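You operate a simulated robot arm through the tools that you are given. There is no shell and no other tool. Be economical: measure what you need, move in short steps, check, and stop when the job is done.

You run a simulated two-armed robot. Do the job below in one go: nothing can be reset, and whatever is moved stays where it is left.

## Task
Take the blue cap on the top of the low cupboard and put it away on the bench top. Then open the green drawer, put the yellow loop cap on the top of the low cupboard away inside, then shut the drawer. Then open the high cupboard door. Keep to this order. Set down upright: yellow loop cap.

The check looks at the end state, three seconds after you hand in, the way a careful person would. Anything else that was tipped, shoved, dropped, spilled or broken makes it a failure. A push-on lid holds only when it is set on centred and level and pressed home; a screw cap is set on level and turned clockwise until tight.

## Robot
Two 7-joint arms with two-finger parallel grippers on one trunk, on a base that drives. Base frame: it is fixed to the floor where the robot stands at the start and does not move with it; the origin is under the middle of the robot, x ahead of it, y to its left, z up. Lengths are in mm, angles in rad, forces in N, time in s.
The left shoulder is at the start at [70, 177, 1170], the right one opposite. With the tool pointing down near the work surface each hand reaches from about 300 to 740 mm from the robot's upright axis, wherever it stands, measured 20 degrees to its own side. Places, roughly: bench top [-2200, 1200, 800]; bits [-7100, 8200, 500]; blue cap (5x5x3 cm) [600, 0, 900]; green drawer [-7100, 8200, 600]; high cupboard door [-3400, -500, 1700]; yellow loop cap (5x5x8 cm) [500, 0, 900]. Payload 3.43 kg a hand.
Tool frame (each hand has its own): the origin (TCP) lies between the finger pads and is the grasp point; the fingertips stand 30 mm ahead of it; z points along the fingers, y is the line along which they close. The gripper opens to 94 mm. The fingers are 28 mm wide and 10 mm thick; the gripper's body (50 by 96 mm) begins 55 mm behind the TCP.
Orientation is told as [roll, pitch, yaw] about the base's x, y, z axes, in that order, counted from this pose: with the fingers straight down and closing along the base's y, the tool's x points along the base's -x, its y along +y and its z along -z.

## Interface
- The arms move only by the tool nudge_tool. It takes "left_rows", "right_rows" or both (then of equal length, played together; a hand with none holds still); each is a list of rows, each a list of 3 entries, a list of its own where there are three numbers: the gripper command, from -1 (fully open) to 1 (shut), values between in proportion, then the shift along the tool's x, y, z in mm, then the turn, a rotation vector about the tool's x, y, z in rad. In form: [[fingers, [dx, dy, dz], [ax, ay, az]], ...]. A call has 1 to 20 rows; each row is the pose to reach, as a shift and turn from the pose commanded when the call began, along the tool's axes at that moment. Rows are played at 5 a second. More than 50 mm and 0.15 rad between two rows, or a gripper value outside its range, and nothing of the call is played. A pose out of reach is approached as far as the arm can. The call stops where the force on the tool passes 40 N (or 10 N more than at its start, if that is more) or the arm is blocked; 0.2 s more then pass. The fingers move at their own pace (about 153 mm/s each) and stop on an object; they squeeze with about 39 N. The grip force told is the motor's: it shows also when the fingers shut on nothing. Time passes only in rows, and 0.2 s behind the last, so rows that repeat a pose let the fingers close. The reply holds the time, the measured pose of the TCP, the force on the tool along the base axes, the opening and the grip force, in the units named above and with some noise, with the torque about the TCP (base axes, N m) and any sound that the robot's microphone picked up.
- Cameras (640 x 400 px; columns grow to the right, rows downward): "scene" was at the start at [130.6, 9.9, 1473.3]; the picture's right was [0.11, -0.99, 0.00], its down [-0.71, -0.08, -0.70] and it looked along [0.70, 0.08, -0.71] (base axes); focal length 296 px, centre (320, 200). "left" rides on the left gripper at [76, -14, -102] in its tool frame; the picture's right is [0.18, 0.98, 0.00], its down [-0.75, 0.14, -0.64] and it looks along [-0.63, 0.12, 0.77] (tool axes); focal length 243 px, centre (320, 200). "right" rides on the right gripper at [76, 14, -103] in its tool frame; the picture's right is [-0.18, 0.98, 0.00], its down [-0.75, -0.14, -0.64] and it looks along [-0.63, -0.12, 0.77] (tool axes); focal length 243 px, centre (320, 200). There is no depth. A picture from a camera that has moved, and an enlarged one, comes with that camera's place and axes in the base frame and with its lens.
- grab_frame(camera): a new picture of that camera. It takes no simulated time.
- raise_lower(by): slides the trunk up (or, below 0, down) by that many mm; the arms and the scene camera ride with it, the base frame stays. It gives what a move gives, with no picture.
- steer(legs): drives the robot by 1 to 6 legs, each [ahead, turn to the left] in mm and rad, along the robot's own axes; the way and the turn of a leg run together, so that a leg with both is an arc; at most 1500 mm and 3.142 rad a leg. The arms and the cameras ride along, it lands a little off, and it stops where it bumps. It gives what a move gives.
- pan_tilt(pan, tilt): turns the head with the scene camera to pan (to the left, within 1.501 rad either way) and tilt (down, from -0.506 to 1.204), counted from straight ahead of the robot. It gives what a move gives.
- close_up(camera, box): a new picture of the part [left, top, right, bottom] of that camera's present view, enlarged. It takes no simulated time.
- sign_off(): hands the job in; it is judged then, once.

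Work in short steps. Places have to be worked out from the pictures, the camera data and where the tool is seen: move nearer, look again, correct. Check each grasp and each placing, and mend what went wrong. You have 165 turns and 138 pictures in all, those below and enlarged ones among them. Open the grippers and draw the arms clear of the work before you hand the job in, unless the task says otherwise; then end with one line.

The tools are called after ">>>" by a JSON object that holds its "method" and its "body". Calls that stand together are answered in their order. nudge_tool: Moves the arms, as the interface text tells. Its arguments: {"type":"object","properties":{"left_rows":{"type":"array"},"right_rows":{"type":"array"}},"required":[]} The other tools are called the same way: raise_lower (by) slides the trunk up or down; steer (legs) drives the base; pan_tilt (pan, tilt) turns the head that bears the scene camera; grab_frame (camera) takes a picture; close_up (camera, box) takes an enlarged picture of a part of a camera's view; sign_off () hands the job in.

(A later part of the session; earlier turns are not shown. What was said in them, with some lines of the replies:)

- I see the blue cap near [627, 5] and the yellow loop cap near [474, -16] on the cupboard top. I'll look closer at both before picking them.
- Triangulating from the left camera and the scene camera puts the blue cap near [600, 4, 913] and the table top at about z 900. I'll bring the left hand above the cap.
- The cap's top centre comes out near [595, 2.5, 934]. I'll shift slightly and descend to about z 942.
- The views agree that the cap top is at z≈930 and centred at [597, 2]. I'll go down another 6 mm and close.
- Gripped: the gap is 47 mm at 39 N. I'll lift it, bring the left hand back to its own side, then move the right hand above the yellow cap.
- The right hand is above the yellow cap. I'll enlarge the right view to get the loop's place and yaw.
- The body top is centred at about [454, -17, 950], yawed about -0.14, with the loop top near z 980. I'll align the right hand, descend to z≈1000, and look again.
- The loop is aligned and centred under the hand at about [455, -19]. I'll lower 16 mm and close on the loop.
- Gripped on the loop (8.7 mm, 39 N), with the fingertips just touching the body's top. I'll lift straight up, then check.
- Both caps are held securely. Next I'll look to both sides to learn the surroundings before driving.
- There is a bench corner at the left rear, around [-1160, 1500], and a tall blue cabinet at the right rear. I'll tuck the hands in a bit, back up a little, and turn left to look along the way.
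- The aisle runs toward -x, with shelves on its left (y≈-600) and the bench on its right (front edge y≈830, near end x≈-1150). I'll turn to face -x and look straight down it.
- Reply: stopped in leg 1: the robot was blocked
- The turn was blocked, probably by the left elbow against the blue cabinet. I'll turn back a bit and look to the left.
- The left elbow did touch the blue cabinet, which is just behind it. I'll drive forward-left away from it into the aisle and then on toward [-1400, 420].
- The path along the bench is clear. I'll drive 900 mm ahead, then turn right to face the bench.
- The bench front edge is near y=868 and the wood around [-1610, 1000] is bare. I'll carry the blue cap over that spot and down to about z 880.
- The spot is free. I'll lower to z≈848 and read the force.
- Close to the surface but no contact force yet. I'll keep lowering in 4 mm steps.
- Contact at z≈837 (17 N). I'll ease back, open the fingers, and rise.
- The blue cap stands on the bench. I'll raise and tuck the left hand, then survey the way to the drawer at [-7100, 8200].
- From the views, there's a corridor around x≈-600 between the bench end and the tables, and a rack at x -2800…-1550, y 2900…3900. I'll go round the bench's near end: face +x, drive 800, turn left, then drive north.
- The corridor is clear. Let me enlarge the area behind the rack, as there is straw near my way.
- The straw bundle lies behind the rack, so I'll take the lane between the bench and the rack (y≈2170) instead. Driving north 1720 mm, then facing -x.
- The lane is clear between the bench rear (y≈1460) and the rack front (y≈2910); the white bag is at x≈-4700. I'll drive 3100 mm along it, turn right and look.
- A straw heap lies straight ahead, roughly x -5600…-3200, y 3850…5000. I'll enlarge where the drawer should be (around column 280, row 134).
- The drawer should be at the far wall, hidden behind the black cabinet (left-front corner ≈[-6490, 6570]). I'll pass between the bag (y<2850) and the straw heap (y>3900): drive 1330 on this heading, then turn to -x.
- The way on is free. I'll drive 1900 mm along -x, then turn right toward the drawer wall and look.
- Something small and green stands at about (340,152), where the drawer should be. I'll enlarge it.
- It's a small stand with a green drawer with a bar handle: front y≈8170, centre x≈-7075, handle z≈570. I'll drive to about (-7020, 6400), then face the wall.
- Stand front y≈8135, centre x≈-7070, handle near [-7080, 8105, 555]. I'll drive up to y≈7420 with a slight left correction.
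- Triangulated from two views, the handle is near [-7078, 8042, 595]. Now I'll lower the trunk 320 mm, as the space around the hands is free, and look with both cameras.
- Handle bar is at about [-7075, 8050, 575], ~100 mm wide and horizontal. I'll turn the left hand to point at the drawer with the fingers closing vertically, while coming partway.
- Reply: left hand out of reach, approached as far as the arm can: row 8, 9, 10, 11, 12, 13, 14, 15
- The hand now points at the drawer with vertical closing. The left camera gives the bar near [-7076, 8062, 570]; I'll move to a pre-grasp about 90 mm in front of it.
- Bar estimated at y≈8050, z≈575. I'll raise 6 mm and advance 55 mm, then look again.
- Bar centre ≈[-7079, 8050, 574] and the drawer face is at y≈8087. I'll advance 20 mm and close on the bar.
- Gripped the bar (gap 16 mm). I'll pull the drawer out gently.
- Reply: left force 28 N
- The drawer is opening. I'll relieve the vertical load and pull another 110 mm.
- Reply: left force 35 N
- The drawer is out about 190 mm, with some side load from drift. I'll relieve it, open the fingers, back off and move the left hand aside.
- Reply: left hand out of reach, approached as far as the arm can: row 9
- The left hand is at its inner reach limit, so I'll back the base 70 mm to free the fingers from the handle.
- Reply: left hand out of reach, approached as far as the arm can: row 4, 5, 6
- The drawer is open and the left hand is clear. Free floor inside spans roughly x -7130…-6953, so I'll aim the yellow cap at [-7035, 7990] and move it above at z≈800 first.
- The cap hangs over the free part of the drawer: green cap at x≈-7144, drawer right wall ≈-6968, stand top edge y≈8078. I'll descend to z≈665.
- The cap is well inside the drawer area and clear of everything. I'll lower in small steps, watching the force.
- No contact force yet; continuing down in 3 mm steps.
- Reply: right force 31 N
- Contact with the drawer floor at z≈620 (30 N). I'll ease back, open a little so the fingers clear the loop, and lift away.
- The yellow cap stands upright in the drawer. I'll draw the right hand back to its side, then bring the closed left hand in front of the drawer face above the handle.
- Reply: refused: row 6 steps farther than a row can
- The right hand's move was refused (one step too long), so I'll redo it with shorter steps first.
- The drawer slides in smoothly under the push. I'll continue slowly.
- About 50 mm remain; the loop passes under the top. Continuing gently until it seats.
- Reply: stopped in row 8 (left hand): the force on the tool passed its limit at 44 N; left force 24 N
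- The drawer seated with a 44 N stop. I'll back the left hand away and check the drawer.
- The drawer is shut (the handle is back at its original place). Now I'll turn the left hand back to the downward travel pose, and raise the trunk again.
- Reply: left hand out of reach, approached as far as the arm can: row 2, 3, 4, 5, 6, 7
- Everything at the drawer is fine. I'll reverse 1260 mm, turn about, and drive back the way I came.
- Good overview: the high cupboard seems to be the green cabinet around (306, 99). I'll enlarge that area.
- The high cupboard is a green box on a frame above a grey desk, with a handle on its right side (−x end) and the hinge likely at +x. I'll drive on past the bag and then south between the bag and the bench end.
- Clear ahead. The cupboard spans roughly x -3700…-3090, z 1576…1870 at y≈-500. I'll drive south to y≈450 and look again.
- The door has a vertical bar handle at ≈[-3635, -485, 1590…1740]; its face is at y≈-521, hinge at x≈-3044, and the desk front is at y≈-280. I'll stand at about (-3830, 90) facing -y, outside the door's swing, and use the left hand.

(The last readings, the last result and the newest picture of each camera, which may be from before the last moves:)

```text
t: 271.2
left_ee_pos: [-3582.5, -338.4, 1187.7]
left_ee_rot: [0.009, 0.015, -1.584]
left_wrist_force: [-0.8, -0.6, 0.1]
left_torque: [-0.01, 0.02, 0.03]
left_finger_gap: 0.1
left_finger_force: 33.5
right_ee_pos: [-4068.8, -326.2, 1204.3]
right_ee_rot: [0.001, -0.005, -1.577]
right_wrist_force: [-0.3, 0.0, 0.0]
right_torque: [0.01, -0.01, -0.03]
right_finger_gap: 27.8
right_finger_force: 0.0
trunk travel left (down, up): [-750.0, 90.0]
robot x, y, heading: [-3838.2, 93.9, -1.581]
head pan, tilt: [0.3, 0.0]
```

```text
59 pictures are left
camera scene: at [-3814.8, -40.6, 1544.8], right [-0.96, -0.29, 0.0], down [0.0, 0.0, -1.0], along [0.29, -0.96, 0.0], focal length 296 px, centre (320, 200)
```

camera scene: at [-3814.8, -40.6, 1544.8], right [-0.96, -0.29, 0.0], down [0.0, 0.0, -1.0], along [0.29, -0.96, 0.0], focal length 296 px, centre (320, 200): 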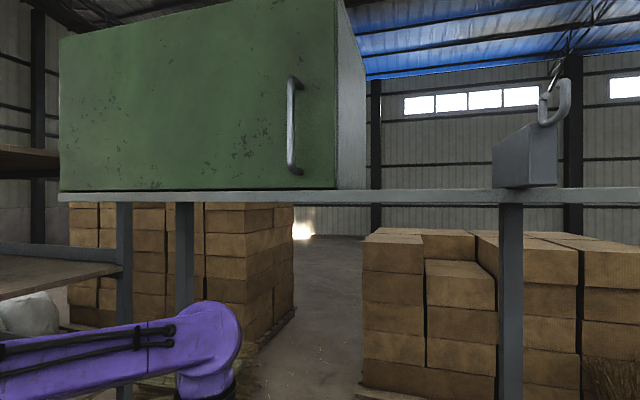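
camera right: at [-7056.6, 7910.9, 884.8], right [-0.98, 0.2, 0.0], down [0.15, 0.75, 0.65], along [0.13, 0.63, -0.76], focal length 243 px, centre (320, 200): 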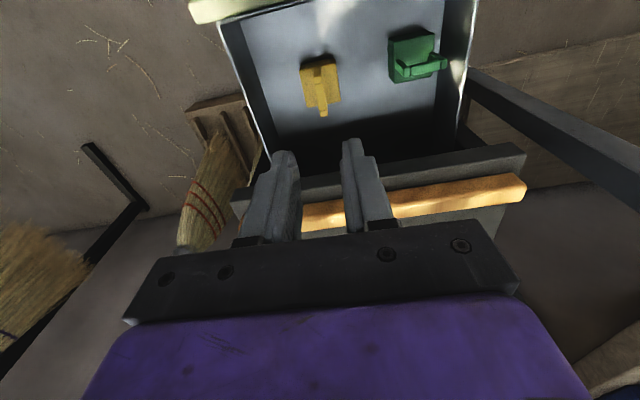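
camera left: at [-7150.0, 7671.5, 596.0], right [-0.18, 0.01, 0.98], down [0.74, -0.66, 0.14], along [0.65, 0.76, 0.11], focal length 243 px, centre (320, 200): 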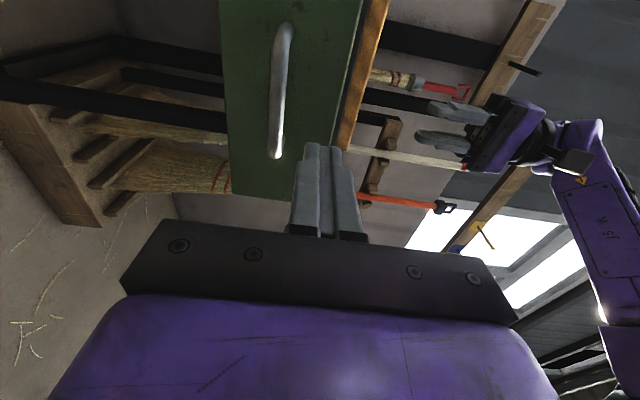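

Triangulated: the handle bar is at about [-3625, -498], z 1591…1747. I'll raise the left hand in front of it while pitching it to point forward, with fingers closing sideways.

>>> {"method": "nudge_tool", "body": {"left_rows": [[0, [0, 0, -36], [0, -0.1428, 0]], [-0.2, [0, 0, -72], [0, -0.2856, 0]], [-0.2, [0, 0, -108], [0, -0.4284, 0]], [-0.2, [0, -5, -144], [0, -0.5712, 0]], [-0.2, [0, -10, -180], [0, -0.714, 0]], [-0.2, [0, -15, -216], [0, -0.8568, 0]], [-0.2, [0, -20, -252], [0, -0.9996, 0]], [-0.2, [0, -25, -288], [0, -1.1424, 0]], [-0.2, [0, -30, -324], [0, -1.2852, 0]], [-0.2, [0, -36, -360], [0, -1.428, 0]], [-0.2, [0, -42, -396], [0, -1.5708, 0]], [-0.2, [0, -42, -430], [0, -1.5708, 0]]]}}

>>> {"method": "grab_frame", "body": {"camera": "scene"}}

>>> {"method": "grab_frame", "body": {"camera": "left"}}

```text
t: 273.9
left_ee_pos: [-3629.1, -345.3, 1618.2]
left_ee_rot: [0.658, -1.556, -2.243]
left_wrist_force: [-0.9, 0.1, 0.2]
left_torque: [-0.01, 0.01, 0.04]
left_finger_gap: 56.4
left_finger_force: 0.0
right_ee_pos: [-4067.1, -323.6, 1203.2]
right_ee_rot: [0.001, -0.006, -1.574]
right_wrist_force: [-0.1, 0.0, -0.5]
right_torque: [0.01, 0.0, -0.03]
right_finger_gap: 28.3
right_finger_force: 0.1
trunk travel left (down, up): [-750.0, 90.0]
robot x, y, heading: [-3838.5, 93.8, -1.583]
head pan, tilt: [0.3, 0.0]
```

```text
58 pictures are left
camera scene: at [-3815.8, -40.4, 1544.8], right [-0.96, -0.29, 0.0], down [0.0, 0.0, -1.0], along [0.29, -0.96, 0.0], focal length 296 px, centre (320, 200)
```

scene: 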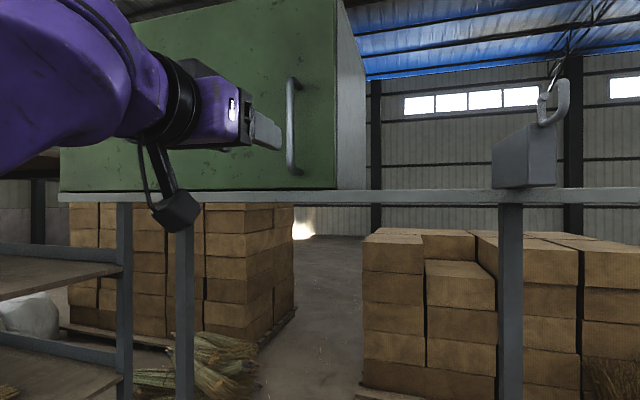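

```text
57 pictures are left
camera left: at [-3640.6, -241.4, 1543.7], right [0.98, -0.01, -0.17], down [0.14, 0.63, 0.76], along [0.1, -0.78, 0.62], focal length 243 px, centre (320, 200)
```

left: 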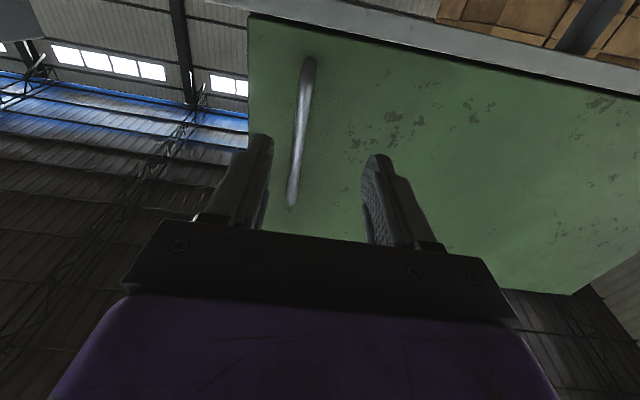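

The hand is in place; the left camera shows the bar about 18 mm to the -x side of my finger midline. I'll correct this, go up a bit and advance 80 mm.

>>> {"method": "nudge_tool", "body": {"left_rows": [[-0.2, [-10, -9, 20], [0, 0, 0]], [-0.2, [-20, -18, 40], [0, 0, 0]], [-0.2, [-25, -18, 60], [0, 0, 0]], [-0.2, [-25, -18, 80], [0, 0, 0]]]}}

>>> {"method": "grab_frame", "body": {"camera": "scene"}}

>>> {"method": "grab_frame", "body": {"camera": "left"}}

```text
t: 274.9
left_ee_pos: [-3646.5, -425.4, 1641.7]
left_ee_rot: [0.48, -1.553, -2.066]
left_wrist_force: [-1.0, 0.4, 0.0]
left_torque: [0.03, -0.02, 0.03]
left_finger_gap: 56.2
left_finger_force: 0.1
right_ee_pos: [-4068.2, -326.6, 1203.0]
right_ee_rot: [0.001, -0.005, -1.576]
right_wrist_force: [-0.9, -0.1, -0.6]
right_torque: [-0.01, 0.0, 0.03]
right_finger_gap: 28.1
right_finger_force: 0.2
trunk travel left (down, up): [-750.0, 90.0]
robot x, y, heading: [-3838.9, 95.2, -1.581]
head pan, tilt: [0.3, 0.0]
```

```text
56 pictures are left
camera scene: at [-3814.9, -41.7, 1544.7], right [-0.96, -0.29, 0.0], down [0.0, 0.0, -1.0], along [0.29, -0.96, 0.0], focal length 296 px, centre (320, 200)
```

scene: 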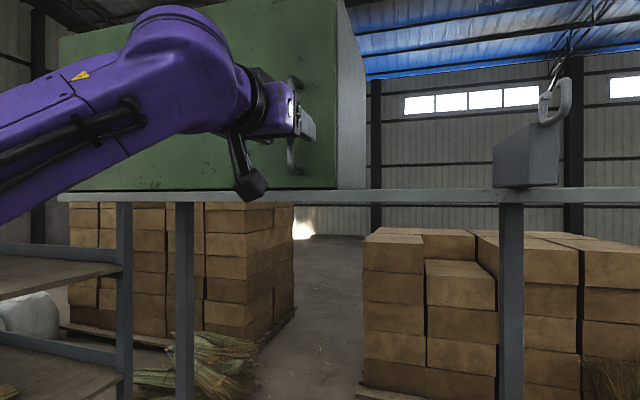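

```text
55 pictures are left
camera left: at [-3659.3, -321.3, 1566.6], right [0.98, -0.01, -0.18], down [0.14, 0.63, 0.76], along [0.1, -0.78, 0.62], focal length 243 px, centre (320, 200)
```

left: 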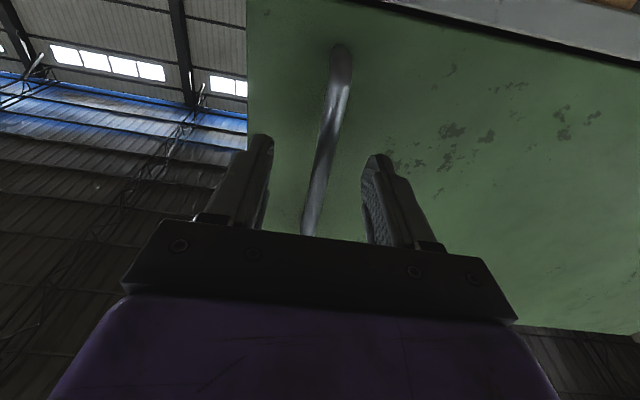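

Refined: bar at x≈-3645, y≈-482. The fingers straddle it; I'll advance 50 mm, then check.

>>> {"method": "nudge_tool", "body": {"left_rows": [[-0.2, [0, 0, 20], [0, 0, 0]], [-0.2, [0, 0, 38], [0, 0, 0]], [-0.2, [0, 0, 50], [0, 0, 0]]]}}

>>> {"method": "grab_frame", "body": {"camera": "left"}}

>>> {"method": "close_up", "body": {"camera": "scene", "box": [220, 50, 380, 200]}}

```text
t: 275.6
left_ee_pos: [-3647.6, -466.3, 1643.0]
left_ee_rot: [0.784, -1.559, -2.367]
left_wrist_force: [1.0, 14.8, -3.2]
left_torque: [-0.08, 0.12, 0.5]
left_finger_gap: 56.7
left_finger_force: 0.1
right_ee_pos: [-4067.2, -321.7, 1205.0]
right_ee_rot: [0.001, -0.009, -1.575]
right_wrist_force: [-1.2, 0.2, 0.2]
right_torque: [0.01, -0.01, 0.03]
right_finger_gap: 28.2
right_finger_force: 0.1
trunk travel left (down, up): [-750.0, 90.0]
robot x, y, heading: [-3841.2, 95.3, -1.577]
head pan, tilt: [0.3, 0.0]
```

```text
54 pictures are left
camera left: at [-3659.8, -362.5, 1567.9], right [0.98, -0.01, -0.18], down [0.14, 0.63, 0.76], along [0.1, -0.77, 0.63], focal length 243 px, centre (320, 200)
```

left: 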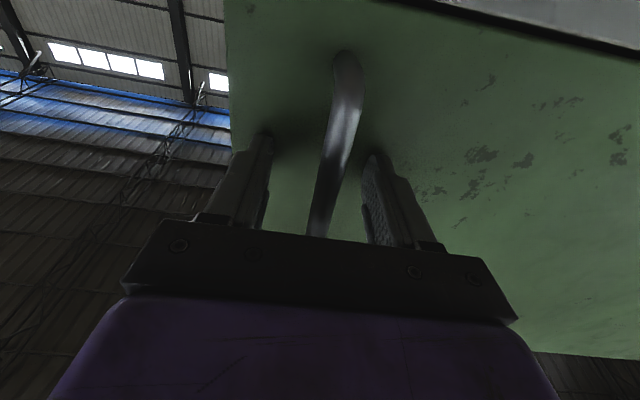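

```text
2.67 times, centred on (300, 125) of scene
camera zoom: at [-3813.9, -34.5, 1545.3], right [-0.96, -0.29, 0.0], down [0.0, 0.0, -1.0], along [0.29, -0.96, 0.0], focal length 790 px, centre (373, 400)
```

zoom: 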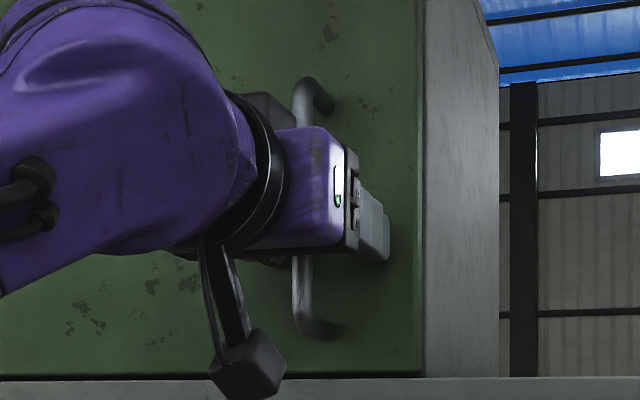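

The fingertips touch the door face (y≈-497), so the bar lies between the pads. I'll back off 4 mm and close.

>>> {"method": "nudge_tool", "body": {"left_rows": [[-0.2, [0, 0, -14], [0, 0, 0]], [0.3, [0, 0, -14], [0, 0, 0]], [0.8, [0, 0, -14], [0, 0, 0]], [1, [0, 0, -14], [0, 0, 0]], [1, [0, 0, -14], [0, 0, 0]]]}}

>>> {"method": "grab_frame", "body": {"camera": "left"}}

```text
t: 276.9
left_ee_pos: [-3644.5, -461.0, 1639.3]
left_ee_rot: [0.373, -1.555, -1.957]
left_wrist_force: [5.5, -0.2, 1.8]
left_torque: [0.45, 0.46, 0.01]
left_finger_gap: 16.4
left_finger_force: 45.2
right_ee_pos: [-4065.0, -325.1, 1204.1]
right_ee_rot: [0.001, -0.005, -1.575]
right_wrist_force: [0.8, -0.5, -0.7]
right_torque: [0.02, 0.0, 0.03]
right_finger_gap: 28.1
right_finger_force: 0.1
trunk travel left (down, up): [-750.0, 90.0]
robot x, y, heading: [-3841.0, 93.7, -1.582]
head pan, tilt: [0.3, 0.0]
```

```text
52 pictures are left
camera left: at [-3657.6, -355.3, 1564.6], right [0.98, -0.01, -0.18], down [0.14, 0.63, 0.76], along [0.1, -0.78, 0.62], focal length 243 px, centre (320, 200)
```

left: 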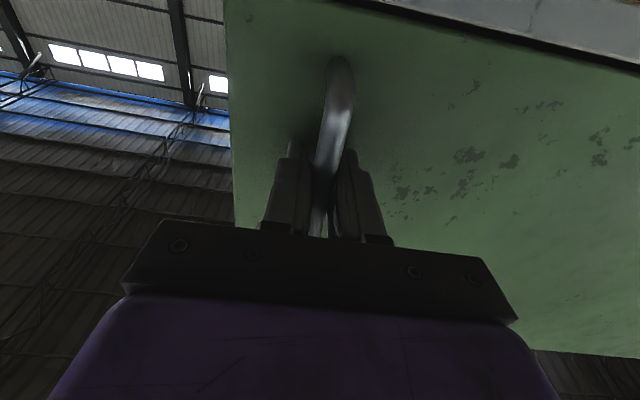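

Gripped the handle (16 mm). I'll pull the door along its arc (hinge ≈[-3080, -497]), turning the hand along with it.

>>> {"method": "nudge_tool", "body": {"left_rows": [[1, [0, 2, -23], [0.04, 0, 0]], [1, [0, 5, -45], [0.08, 0, 0]], [1, [0, 8, -67], [0.12, 0, 0]], [1, [0, 14, -95], [0.17, 0, 0]], [1, [0, 20, -117], [0.21, 0, 0]], [1, [0, 27, -139], [0.25, 0, 0]]]}}

>>> {"method": "grab_frame", "body": {"camera": "scene"}}

```text
t: 278.2
left_ee_pos: [-3619.0, -324.6, 1638.8]
left_ee_rot: [0.223, -1.547, -2.058]
left_wrist_force: [-2.8, 1.7, -31.7]
left_torque: [-0.68, 0.6, 0.04]
left_finger_gap: 16.0
left_finger_force: 44.6
right_ee_pos: [-4065.9, -328.1, 1202.9]
right_ee_rot: [0.001, -0.004, -1.575]
right_wrist_force: [0.6, 0.4, -0.6]
right_torque: [-0.01, 0.01, 0.04]
right_finger_gap: 28.2
right_finger_force: 0.0
trunk travel left (down, up): [-750.0, 90.0]
robot x, y, heading: [-3838.6, 96.3, -1.58]
head pan, tilt: [0.3, 0.0]
```

```text
51 pictures are left
camera scene: at [-3813.1, -42.8, 1544.2], right [-0.96, -0.29, 0.0], down [0.0, 0.0, -1.0], along [0.29, -0.96, 0.0], focal length 296 px, centre (320, 200)
```

scene: 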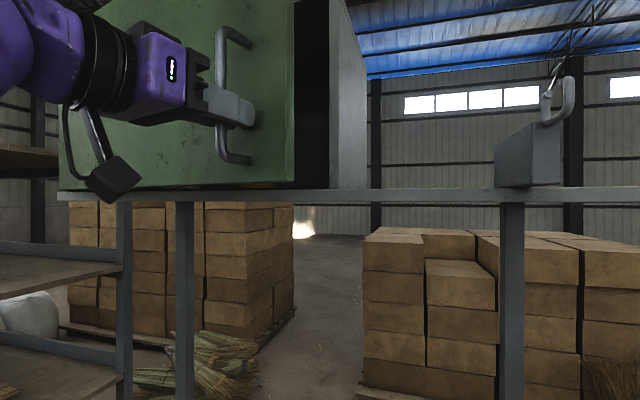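

The door opens (≈0.25 rad). I'll continue along the arc to about 0.53 rad, also relieving the vertical load.

>>> {"method": "nudge_tool", "body": {"left_rows": [[1, [3, 1, -10], [0.02, 0, 0]], [1, [3, 4, -39], [0.07, 0, 0]], [1, [3, 7, -59], [0.105, 0, 0]], [1, [3, 11, -78], [0.14, 0, 0]], [1, [3, 15, -98], [0.175, 0, 0]], [1, [3, 20, -117], [0.21, 0, 0]], [1, [3, 26, -136], [0.245, 0, 0]], [1, [3, 32, -155], [0.28, 0, 0]]]}}

>>> {"method": "grab_frame", "body": {"camera": "scene"}}

```text
t: 279.6
left_ee_pos: [-3576.2, -226.4, 1641.0]
left_ee_rot: [0.17, -1.55, -2.191]
left_wrist_force: [-3.0, 1.5, -16.7]
left_torque: [-0.61, 0.62, 0.1]
left_finger_gap: 16.1
left_finger_force: 44.4
right_ee_pos: [-4066.9, -324.0, 1204.2]
right_ee_rot: [0.0, -0.005, -1.577]
right_wrist_force: [0.1, 1.6, 1.3]
right_torque: [0.02, 0.01, 0.02]
right_finger_gap: 28.2
right_finger_force: 0.1
trunk travel left (down, up): [-750.0, 90.0]
robot x, y, heading: [-3840.6, 93.2, -1.583]
head pan, tilt: [0.3, 0.0]
stopped in row 6 (left hand): the force on the tool passed its limit at 43 N (the readings are from after the stop); the commanded pose is now the measured one
```

```text
50 pictures are left
camera scene: at [-3813.0, -39.9, 1545.3], right [-0.96, -0.29, 0.0], down [0.0, 0.0, -1.0], along [0.29, -0.96, 0.0], focal length 296 px, centre (320, 200)
```

scene: 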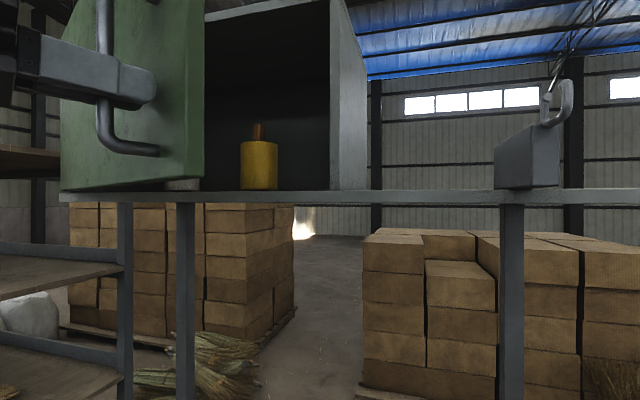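

The door is at about 0.45 rad, and the inside shows a yellow bottle to keep clear of. I'll release the handle and withdraw along the finger direction, then push from inside.

>>> {"method": "nudge_tool", "body": {"left_rows": [[0.5, [0, 0, 0], [0, 0, 0]], [0, [0, 0, 0], [0, 0, 0]], [-0.2, [0, 0, 0], [0, 0, 0]], [-0.2, [0, 0, -15], [0, 0, 0]], [-0.2, [0, 0, -30], [0, 0, 0]], [-0.2, [0, 0, -50], [0, 0, 0]], [-0.2, [0, 0, -70], [0, 0, 0]]]}}

>>> {"method": "grab_frame", "body": {"camera": "left"}}

>>> {"method": "grab_frame", "body": {"camera": "scene"}}

```text
t: 281.1
left_ee_pos: [-3545.6, -161.4, 1643.4]
left_ee_rot: [0.173, -1.553, -2.191]
left_wrist_force: [-0.2, 0.9, 0.7]
left_torque: [0.0, -0.03, -0.02]
left_finger_gap: 56.2
left_finger_force: 0.1
right_ee_pos: [-4067.7, -323.7, 1203.6]
right_ee_rot: [0.0, -0.005, -1.578]
right_wrist_force: [0.0, 0.7, 0.4]
right_torque: [-0.01, -0.02, 0.0]
right_finger_gap: 28.1
right_finger_force: 0.1
trunk travel left (down, up): [-750.0, 90.0]
robot x, y, heading: [-3839.4, 91.4, -1.584]
head pan, tilt: [0.3, 0.0]
```

```text
49 pictures are left
camera left: at [-3513.5, -60.7, 1568.8], right [0.89, -0.42, -0.18], down [0.4, 0.51, 0.77], along [-0.23, -0.75, 0.62], focal length 243 px, centre (320, 200)
```

left: 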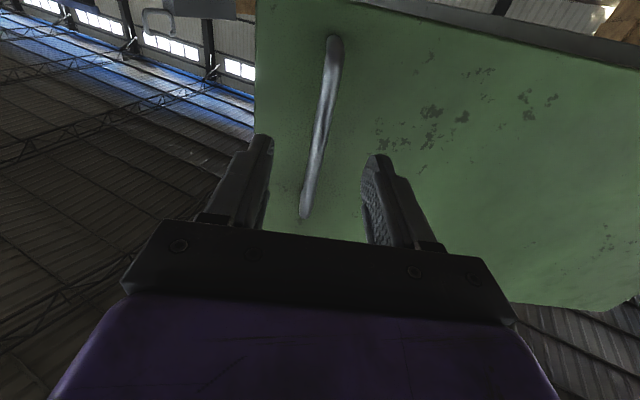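

```text
48 pictures are left
camera scene: at [-3813.9, -39.5, 1544.9], right [-0.96, -0.29, 0.0], down [0.0, 0.0, -1.0], along [0.29, -0.96, 0.0], focal length 296 px, centre (320, 200)
```

scene: 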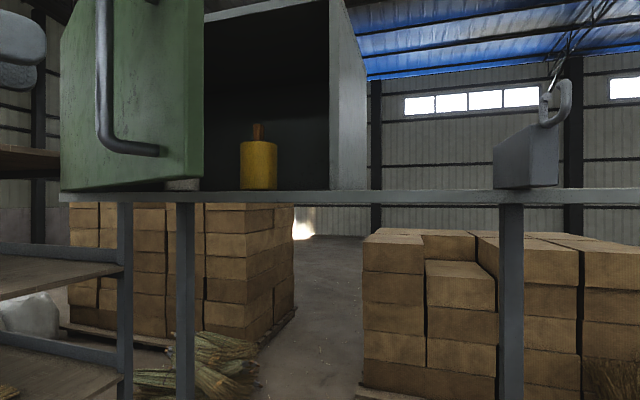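

Free of the handle. I'll back the base 150 mm for room, then move the left hand sideways past the door's free edge (≈[-3636, -230]) and turn it to point slightly inward.

>>> {"method": "steer", "body": {"legs": [[-150, 0]]}}

>>> {"method": "nudge_tool", "body": {"left_rows": [[0.5, [0, -35, 17], [-0.1, 0, 0]], [1, [0, -70, 34], [-0.2, 0, 0]], [1, [0, -105, 51], [-0.32, 0, 0]], [1, [0, -140, 68], [-0.45, 0, 0]], [1, [0, -176, 86], [-0.58, 0, 0]], [1, [0, -200, 98], [-0.7, 0, 0]]]}}

>>> {"method": "grab_frame", "body": {"camera": "scene"}}

>>> {"method": "grab_frame", "body": {"camera": "left"}}

```text
t: 282.5
left_ee_pos: [-3545.7, -18.0, 1643.9]
left_ee_rot: [0.1, -1.55, -2.119]
left_wrist_force: [0.4, 0.1, 0.4]
left_torque: [0.01, -0.02, 0.03]
left_finger_gap: 56.7
left_finger_force: 0.0
right_ee_pos: [-4066.0, -179.6, 1203.1]
right_ee_rot: [0.002, -0.003, -1.575]
right_wrist_force: [-0.4, 0.5, -0.6]
right_torque: [0.03, 0.02, 0.02]
right_finger_gap: 28.1
right_finger_force: 0.1
trunk travel left (down, up): [-750.0, 90.0]
robot x, y, heading: [-3843.1, 242.6, -1.578]
head pan, tilt: [0.3, 0.0]
```

```text
t: 283.9
left_ee_pos: [-3756.4, -16.5, 1647.0]
left_ee_rot: [-0.659, -1.543, -0.657]
left_wrist_force: [0.2, 0.0, -0.3]
left_torque: [0.02, -0.01, 0.0]
left_finger_gap: 0.0
left_finger_force: 32.8
right_ee_pos: [-4067.8, -176.2, 1202.8]
right_ee_rot: [0.005, -0.005, -1.575]
right_wrist_force: [-0.3, 0.1, -0.3]
right_torque: [0.04, -0.04, -0.04]
right_finger_gap: 28.1
right_finger_force: 0.1
trunk travel left (down, up): [-750.0, 90.0]
robot x, y, heading: [-3838.4, 243.6, -1.581]
head pan, tilt: [0.3, 0.0]
```

```text
47 pictures are left
camera scene: at [-3820.4, 106.9, 1543.9], right [-0.97, -0.23, 0.0], down [0.0, 0.01, -1.0], along [0.23, -0.97, -0.01], focal length 296 px, centre (320, 200)
```

scene: 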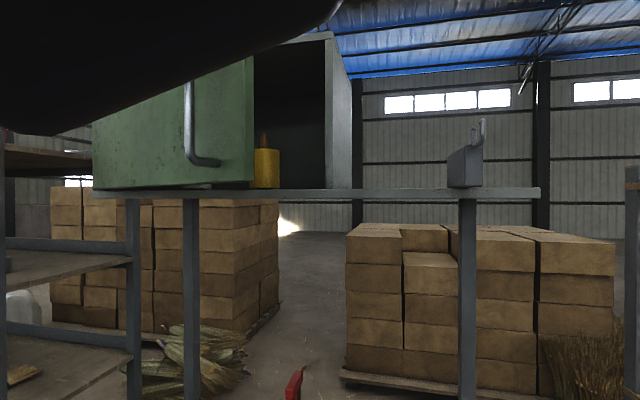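

```text
46 pictures are left
camera left: at [-3798.4, 81.7, 1573.0], right [0.95, 0.25, -0.2], down [-0.01, 0.64, 0.77], along [0.32, -0.72, 0.61], focal length 243 px, centre (320, 200)
```

left: 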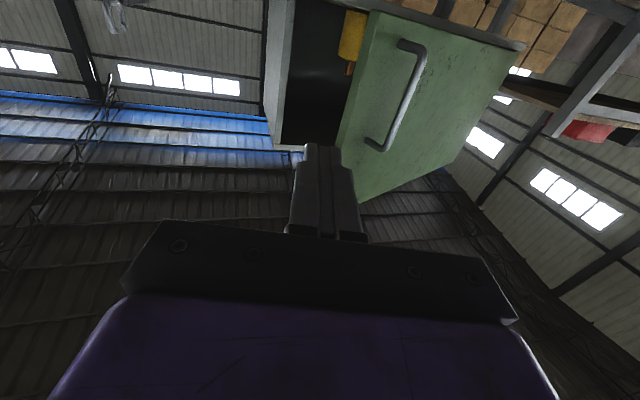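

The door's free edge is near [-3648, -235]. I'll advance the hand beside it to y≈-330 while turning it further inward, so the closed fingers can hook behind the door.

>>> {"method": "nudge_tool", "body": {"left_rows": [[1, [0, -10, 38], [-0.08, 0, 0]], [1, [0, -20, 76], [-0.16, 0, 0]], [1, [0, -30, 114], [-0.24, 0, 0]], [1, [0, -40, 152], [-0.32, 0, 0]], [1, [0, -50, 190], [-0.4, 0, 0]], [1, [0, -60, 228], [-0.48, 0, 0]], [1, [0, -70, 266], [-0.56, 0, 0]], [1, [0, -80, 303], [-0.65, 0, 0]]]}}

>>> {"method": "grab_frame", "body": {"camera": "scene"}}

>>> {"method": "grab_frame", "body": {"camera": "left"}}

```text
t: 285.7
left_ee_pos: [-3736.7, -274.2, 1613.9]
left_ee_rot: [1.642, -1.542, -2.335]
left_wrist_force: [-1.9, 0.3, -0.4]
left_torque: [-0.03, 0.0, 0.04]
left_finger_gap: 0.0
left_finger_force: 32.8
left hand out of reach, approached as far as the arm can: row 7, 8
right_ee_pos: [-4070.3, -176.7, 1202.4]
right_ee_rot: [0.004, -0.003, -1.579]
right_wrist_force: [-0.3, 1.1, -0.4]
right_torque: [-0.02, -0.02, -0.02]
right_finger_gap: 28.3
right_finger_force: 0.0
trunk travel left (down, up): [-750.0, 90.0]
robot x, y, heading: [-3838.4, 241.9, -1.578]
head pan, tilt: [0.3, 0.0]
```

```text
45 pictures are left
camera scene: at [-3817.2, 107.3, 1544.7], right [-0.96, -0.29, 0.0], down [0.0, 0.0, -1.0], along [0.29, -0.96, 0.0], focal length 296 px, centre (320, 200)
```

scene: 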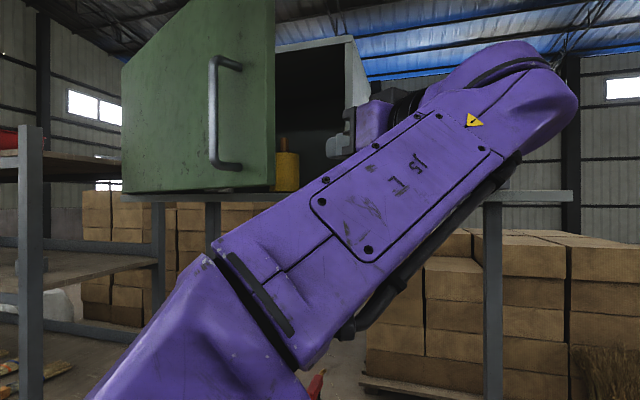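

```text
44 pictures are left
camera left: at [-3824.1, -216.5, 1536.8], right [0.63, 0.76, -0.16], down [-0.42, 0.5, 0.76], along [0.65, -0.41, 0.64], focal length 243 px, centre (320, 200)
```

left: 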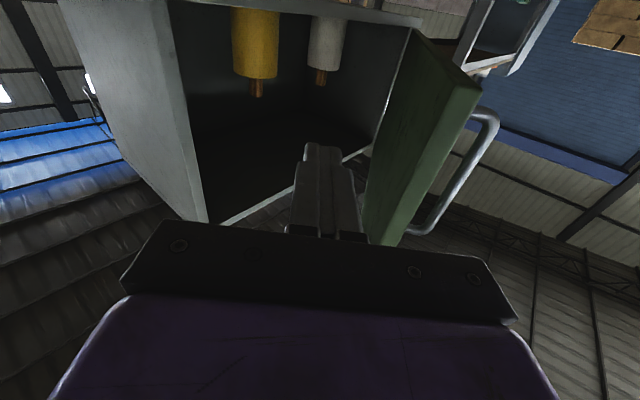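

The hand is now beside the open gap, pointing inward. I'll slide it behind the door and then begin pulling it outward.

>>> {"method": "nudge_tool", "body": {"left_rows": [[1, [0, 15, 30], [0, 0, 0]], [1, [0, 30, 60], [0, 0, 0]], [1, [0, 44, 90], [0, 0, 0]], [1, [0, 70, 85], [0, 0, 0]], [1, [0, 95, 80], [0, 0, 0]]]}}

>>> {"method": "grab_frame", "body": {"camera": "scene"}}

>>> {"method": "grab_frame", "body": {"camera": "left"}}

```text
t: 286.9
left_ee_pos: [-3606.3, -244.7, 1618.4]
left_ee_rot: [1.512, -1.553, -2.18]
left_wrist_force: [0.3, 0.9, 0.1]
left_torque: [-0.01, 0.0, -0.04]
left_finger_gap: 0.0
left_finger_force: 32.7
right_ee_pos: [-4064.3, -176.0, 1203.7]
right_ee_rot: [0.0, -0.005, -1.576]
right_wrist_force: [-0.3, 1.1, 0.3]
right_torque: [-0.01, 0.0, -0.01]
right_finger_gap: 28.3
right_finger_force: 0.0
trunk travel left (down, up): [-750.0, 90.0]
robot x, y, heading: [-3839.1, 243.8, -1.579]
head pan, tilt: [0.3, 0.0]
```

```text
43 pictures are left
camera scene: at [-3810.2, 109.7, 1544.9], right [-0.96, -0.29, 0.0], down [0.0, 0.0, -1.0], along [0.29, -0.96, 0.0], focal length 296 px, centre (320, 200)
```

scene: 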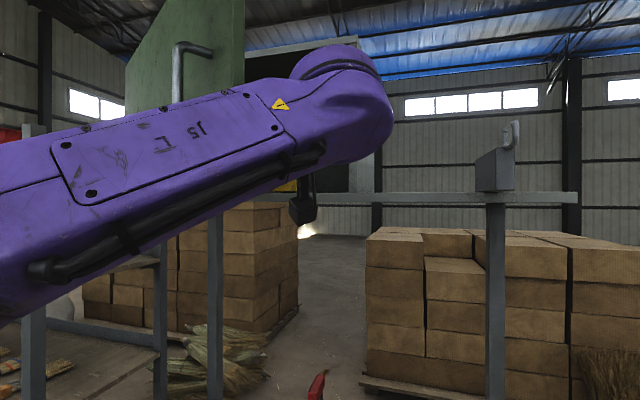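

```text
42 pictures are left
camera left: at [-3694.0, -191.6, 1542.1], right [0.61, 0.77, -0.17], down [-0.42, 0.5, 0.76], along [0.67, -0.39, 0.63], focal length 243 px, centre (320, 200)
```

left: 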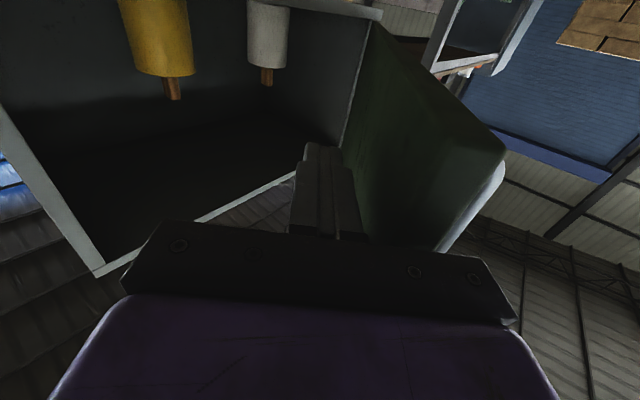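

The hand is behind the door and the door is moving with it. I'll keep pushing outward along the arc.

>>> {"method": "nudge_tool", "body": {"left_rows": [[1, [0, 25, 0], [0, 0, 0]], [1, [0, 50, 2], [0, 0, 0]], [1, [0, 75, 4], [0, 0, 0]], [1, [0, 100, 6], [0, 0, 0]], [1, [0, 125, 8], [0, 0, 0]], [1, [0, 150, 10], [0, 0, 0]], [1, [0, 175, 12], [0, 0, 0]], [1, [0, 197, 13], [0, 0, 0]]]}}

>>> {"method": "grab_frame", "body": {"camera": "scene"}}

>>> {"method": "grab_frame", "body": {"camera": "left"}}

```text
t: 288.7
left_ee_pos: [-3476.5, -96.1, 1621.0]
left_ee_rot: [1.6, -1.554, -2.267]
left_wrist_force: [-3.1, 3.8, 1.2]
left_torque: [0.1, 0.07, -0.01]
left_finger_gap: 0.0
left_finger_force: 33.8
right_ee_pos: [-4066.1, -174.3, 1204.3]
right_ee_rot: [0.003, -0.007, -1.575]
right_wrist_force: [-0.2, 0.6, 0.1]
right_torque: [0.0, 0.03, 0.01]
right_finger_gap: 28.2
right_finger_force: 0.1
trunk travel left (down, up): [-750.0, 90.0]
robot x, y, heading: [-3839.4, 245.2, -1.576]
head pan, tilt: [0.3, 0.0]
```

```text
41 pictures are left
camera scene: at [-3813.4, 110.9, 1545.2], right [-0.96, -0.29, 0.0], down [0.0, 0.0, -1.0], along [0.29, -0.96, 0.0], focal length 296 px, centre (320, 200)
```

scene: 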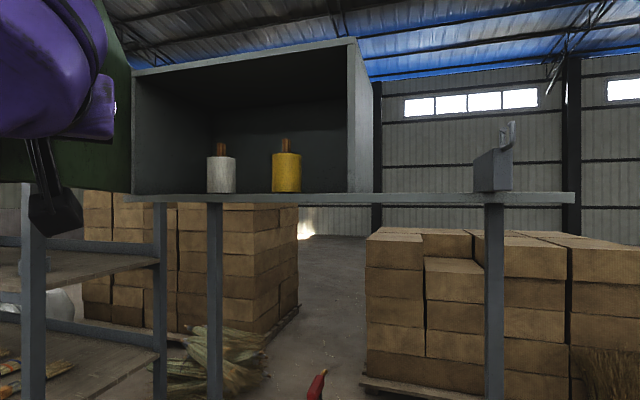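

```text
40 pictures are left
camera left: at [-3565.0, -42.5, 1544.8], right [0.61, 0.77, -0.17], down [-0.43, 0.5, 0.76], along [0.67, -0.39, 0.63], focal length 243 px, centre (320, 200)
```

left: 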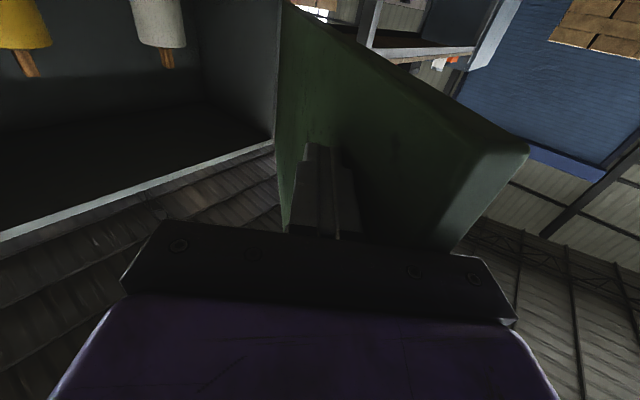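

The door is now at roughly 0.8 rad. I'll slide the fingers further in along the inner face, then turn the base left to swing the door further.

>>> {"method": "nudge_tool", "body": {"left_rows": [[1, [0, 0, 30], [0, 0, 0]], [1, [0, 0, 60], [0, 0, 0]], [1, [0, 2, 90], [0, 0, 0]]]}}

>>> {"method": "steer", "body": {"legs": [[0, 0.35]]}}

>>> {"method": "grab_frame", "body": {"camera": "scene"}}

>>> {"method": "grab_frame", "body": {"camera": "left"}}

```text
t: 289.0
left_ee_pos: [-3478.4, -99.9, 1625.4]
left_ee_rot: [2.195, -1.543, -2.87]
left_wrist_force: [-23.0, 23.2, -5.9]
left_torque: [0.23, 0.36, 0.71]
left_finger_gap: 0.0
left_finger_force: 33.1
right_ee_pos: [-4067.7, -174.2, 1204.2]
right_ee_rot: [0.005, -0.01, -1.576]
right_wrist_force: [0.4, 0.0, -1.1]
right_torque: [0.06, 0.09, 0.02]
right_finger_gap: 28.2
right_finger_force: 0.1
trunk travel left (down, up): [-750.0, 90.0]
robot x, y, heading: [-3836.1, 246.2, -1.582]
head pan, tilt: [0.3, 0.0]
stopped in row 1 (left hand): the force on the tool passed its limit at 48 N (the readings are from after the stop); the commanded pose is now the measured one
```

```text
t: 290.5
left_ee_pos: [-3377.7, 41.2, 1621.2]
left_ee_rot: [1.882, -1.549, -2.208]
left_wrist_force: [0.0, 0.3, -0.5]
left_torque: [-0.01, 0.02, -0.01]
left_finger_gap: 0.0
left_finger_force: 33.0
right_ee_pos: [-3910.5, -228.7, 1202.5]
right_ee_rot: [0.001, -0.006, -1.23]
right_wrist_force: [-0.7, 0.5, 0.0]
right_torque: [0.02, -0.02, 0.0]
right_finger_gap: 28.0
right_finger_force: 0.0
trunk travel left (down, up): [-750.0, 90.0]
robot x, y, heading: [-3839.1, 248.1, -1.236]
head pan, tilt: [0.3, 0.0]
```

```text
39 pictures are left
camera scene: at [-3769.5, 124.7, 1544.9], right [-0.8, -0.59, 0.0], down [0.0, 0.0, -1.0], along [0.59, -0.8, 0.0], focal length 296 px, centre (320, 200)
```

scene: 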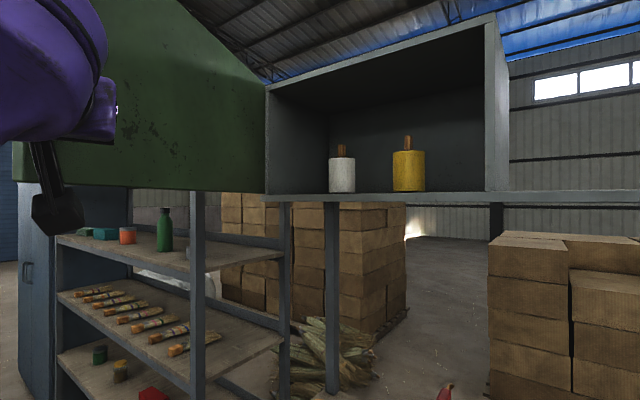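

```text
38 pictures are left
camera left: at [-3478.6, 61.7, 1544.0], right [0.32, 0.93, -0.16], down [-0.57, 0.33, 0.75], along [0.75, -0.15, 0.64], focal length 243 px, centre (320, 200)
```

left: 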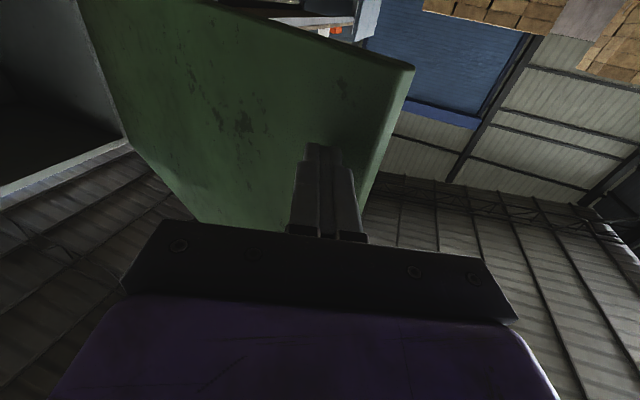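

The door is at about 66°. The fingertips now face its inner side near the edge; I'll push it on toward +x.

>>> {"method": "nudge_tool", "body": {"left_rows": [[1, [0, 15, 25], [0, 0, 0]], [1, [0, 30, 50], [0, 0, 0]], [1, [0, 45, 75], [0, 0, 0]], [1, [0, 60, 100], [0, 0, 0]], [1, [0, 75, 125], [0, 0, 0]], [1, [0, 88, 150], [0, 0, 0]], [1, [0, 100, 172], [0, 0, 0]]]}}

>>> {"method": "grab_frame", "body": {"camera": "scene"}}

>>> {"method": "grab_frame", "body": {"camera": "left"}}

```text
t: 292.1
left_ee_pos: [-3178.5, 79.9, 1624.9]
left_ee_rot: [1.844, -1.547, -2.17]
left_wrist_force: [-0.4, -0.8, 0.1]
left_torque: [-0.02, 0.0, -0.01]
left_finger_gap: 0.0
left_finger_force: 33.2
right_ee_pos: [-3910.6, -229.3, 1203.3]
right_ee_rot: [0.002, -0.006, -1.23]
right_wrist_force: [-0.2, -0.3, -0.1]
right_torque: [-0.01, 0.02, 0.04]
right_finger_gap: 28.2
right_finger_force: 0.1
trunk travel left (down, up): [-750.0, 90.0]
robot x, y, heading: [-3838.8, 245.0, -1.236]
head pan, tilt: [0.3, 0.0]
```

```text
37 pictures are left
camera scene: at [-3767.1, 125.2, 1544.8], right [-0.8, -0.59, 0.0], down [0.0, 0.0, -1.0], along [0.59, -0.8, 0.0], focal length 296 px, centre (320, 200)
```

scene: 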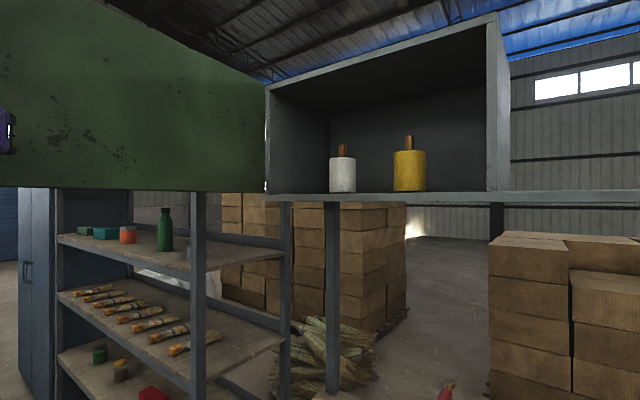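

```text
36 pictures are left
camera left: at [-3279.1, 101.9, 1546.8], right [0.32, 0.93, -0.16], down [-0.57, 0.33, 0.75], along [0.76, -0.15, 0.64], focal length 243 px, centre (320, 200)
```

left: 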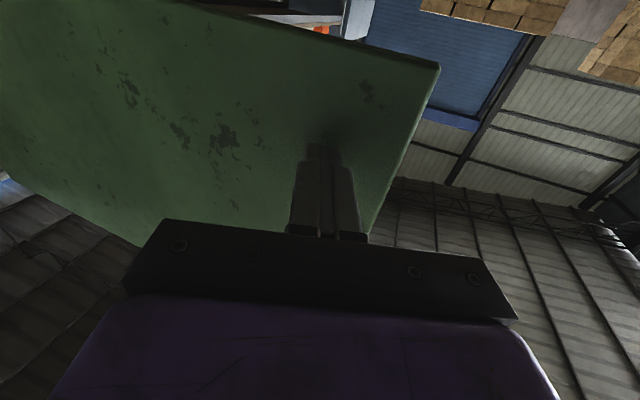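

The door is at about 84°. One more small push to reach about 90°.

>>> {"method": "nudge_tool", "body": {"left_rows": [[1, [0, 8, 25], [0, 0, 0]], [1, [0, 16, 50], [0, 0, 0]], [1, [0, 22, 70], [0, 0, 0]]]}}

>>> {"method": "nudge_tool", "body": {"left_rows": [[1, [0, -10, -30], [0, 0, 0]], [1, [0, -20, -70], [0, 0, 0]], [1, [0, -35, -115], [0, 0, 0]], [1, [0, -50, -160], [0, 0, 0]], [1, [0, -65, -205], [0, 0, 0]], [1, [0, -80, -250], [0, 0, 0]]]}}

>>> {"method": "pan_tilt", "body": {"pan": 0.6, "tilt": 0.0}}

>>> {"method": "grab_frame", "body": {"camera": "scene"}}

```text
t: 292.9
left_ee_pos: [-3106.1, 78.3, 1625.6]
left_ee_rot: [1.869, -1.548, -2.197]
left_wrist_force: [0.3, -0.2, 0.1]
left_torque: [0.01, 0.02, -0.01]
left_finger_gap: 0.0
left_finger_force: 32.3
right_ee_pos: [-3910.0, -229.6, 1202.7]
right_ee_rot: [0.002, -0.004, -1.23]
right_wrist_force: [-0.1, 0.5, 0.2]
right_torque: [0.01, 0.03, -0.01]
right_finger_gap: 28.1
right_finger_force: 0.1
trunk travel left (down, up): [-750.0, 90.0]
robot x, y, heading: [-3839.7, 242.5, -1.24]
head pan, tilt: [0.3, 0.0]
```

```text
t: 294.3
left_ee_pos: [-3373.9, 79.4, 1625.1]
left_ee_rot: [1.941, -1.546, -2.269]
left_wrist_force: [0.1, 0.0, -0.6]
left_torque: [-0.02, 0.01, 0.01]
left_finger_gap: 0.0
left_finger_force: 32.9
right_ee_pos: [-3912.5, -229.9, 1201.9]
right_ee_rot: [0.003, -0.007, -1.23]
right_wrist_force: [-1.4, -0.6, -0.2]
right_torque: [0.01, -0.03, 0.0]
right_finger_gap: 28.3
right_finger_force: 0.0
trunk travel left (down, up): [-750.0, 90.0]
robot x, y, heading: [-3839.9, 246.1, -1.24]
head pan, tilt: [0.3, 0.0]
```

```text
t: 295.1
left_ee_pos: [-3368.5, 80.5, 1624.3]
left_ee_rot: [1.845, -1.55, -2.174]
left_wrist_force: [-0.1, -0.6, 0.2]
left_torque: [0.01, 0.0, 0.0]
left_finger_gap: 0.0
left_finger_force: 32.6
right_ee_pos: [-3910.4, -229.9, 1203.4]
right_ee_rot: [0.0, -0.005, -1.229]
right_wrist_force: [-0.1, 0.8, -1.2]
right_torque: [0.02, 0.0, 0.0]
right_finger_gap: 28.3
right_finger_force: 0.0
trunk travel left (down, up): [-750.0, 90.0]
robot x, y, heading: [-3838.5, 244.1, -1.237]
head pan, tilt: [0.6, 0.0]
```

```text
35 pictures are left
camera scene: at [-3748.9, 144.0, 1544.8], right [-0.59, -0.8, 0.0], down [0.0, 0.0, -1.0], along [0.8, -0.59, 0.0], focal length 296 px, centre (320, 200)
```

scene: 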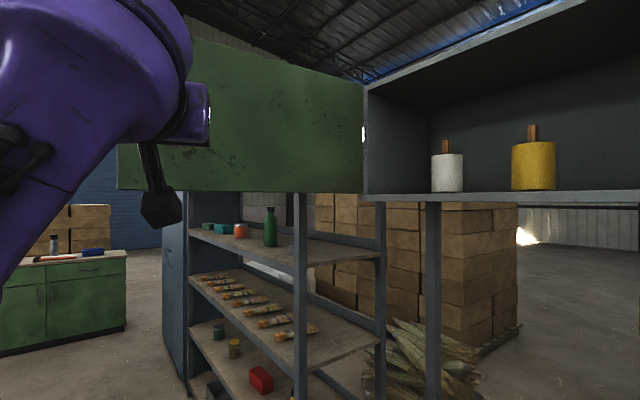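

The door stands open at about 90° and stays. I'll draw the left hand further back toward the robot and open both grippers.

>>> {"method": "nudge_tool", "body": {"left_rows": [[0.5, [0, -10, -35], [0, 0, 0]], [0, [0, -20, -70], [0, 0, 0]], [-0.5, [0, -30, -105], [0, 0, 0]], [-1, [0, -40, -135], [0, 0, 0]], [-1, [0, -40, -135], [0, 0, 0]]], "right_rows": [[0, [0, 0, 0], [0, 0, 0]], [-0.5, [0, 0, 0], [0, 0, 0]], [-1, [10, 0, 0], [0, 0, 0]], [-1, [20, 0, 0], [0, 0, 0]], [-1, [20, 0, 0], [0, 0, 0]]]}}

>>> {"method": "pan_tilt", "body": {"pan": 0.5, "tilt": 0.5}}

>>> {"method": "grab_frame", "body": {"camera": "scene"}}

```text
t: 296.3
left_ee_pos: [-3467.7, 40.5, 1654.0]
left_ee_rot: [1.853, -1.549, -2.182]
left_wrist_force: [1.1, 0.2, 0.2]
left_torque: [0.02, 0.0, 0.0]
left_finger_gap: 94.2
left_finger_force: 0.1
left hand out of reach, approached as far as the arm can: row 2, 3, 4, 5
right_ee_pos: [-3915.2, -210.9, 1202.4]
right_ee_rot: [0.001, -0.006, -1.232]
right_wrist_force: [1.1, 0.2, -0.1]
right_torque: [-0.03, 0.01, -0.02]
right_finger_gap: 94.3
right_finger_force: 0.1
trunk travel left (down, up): [-750.0, 90.0]
robot x, y, heading: [-3838.6, 242.7, -1.239]
head pan, tilt: [0.6, 0.0]
```

```text
t: 297.2
left_ee_pos: [-3469.3, 40.9, 1654.1]
left_ee_rot: [1.906, -1.55, -2.236]
left_wrist_force: [0.1, 0.1, 0.2]
left_torque: [-0.02, -0.01, 0.0]
left_finger_gap: 94.1
left_finger_force: 0.1
right_ee_pos: [-3917.5, -209.5, 1202.7]
right_ee_rot: [0.002, -0.005, -1.23]
right_wrist_force: [0.3, -0.5, 0.7]
right_torque: [0.0, 0.0, -0.03]
right_finger_gap: 94.0
right_finger_force: 0.1
trunk travel left (down, up): [-750.0, 90.0]
robot x, y, heading: [-3837.0, 242.8, -1.234]
head pan, tilt: [0.499, 0.499]
```

```text
34 pictures are left
camera scene: at [-3754.9, 136.3, 1498.8], right [-0.67, -0.74, 0.0], down [-0.35, 0.32, -0.88], along [0.65, -0.59, -0.48], focal length 296 px, centre (320, 200)
```

scene: 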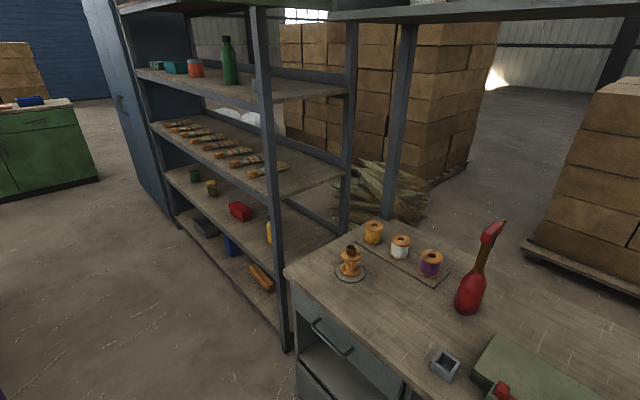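

The desk and shelf items are undisturbed, the door is open, and both grippers are open and clear. I'm handing in the job.

>>> {"method": "sign_off", "body": {}}

```text
The job is handed in.
```

The job is finished and handed in: the blue cap is on the bench top, the yellow loop cap stands upright in the shut green drawer, and the high cupboard door is open to about 90°. Early in the drive, the left elbow touched the tall blue cabinet near the start; I saw nothing shifted by it.
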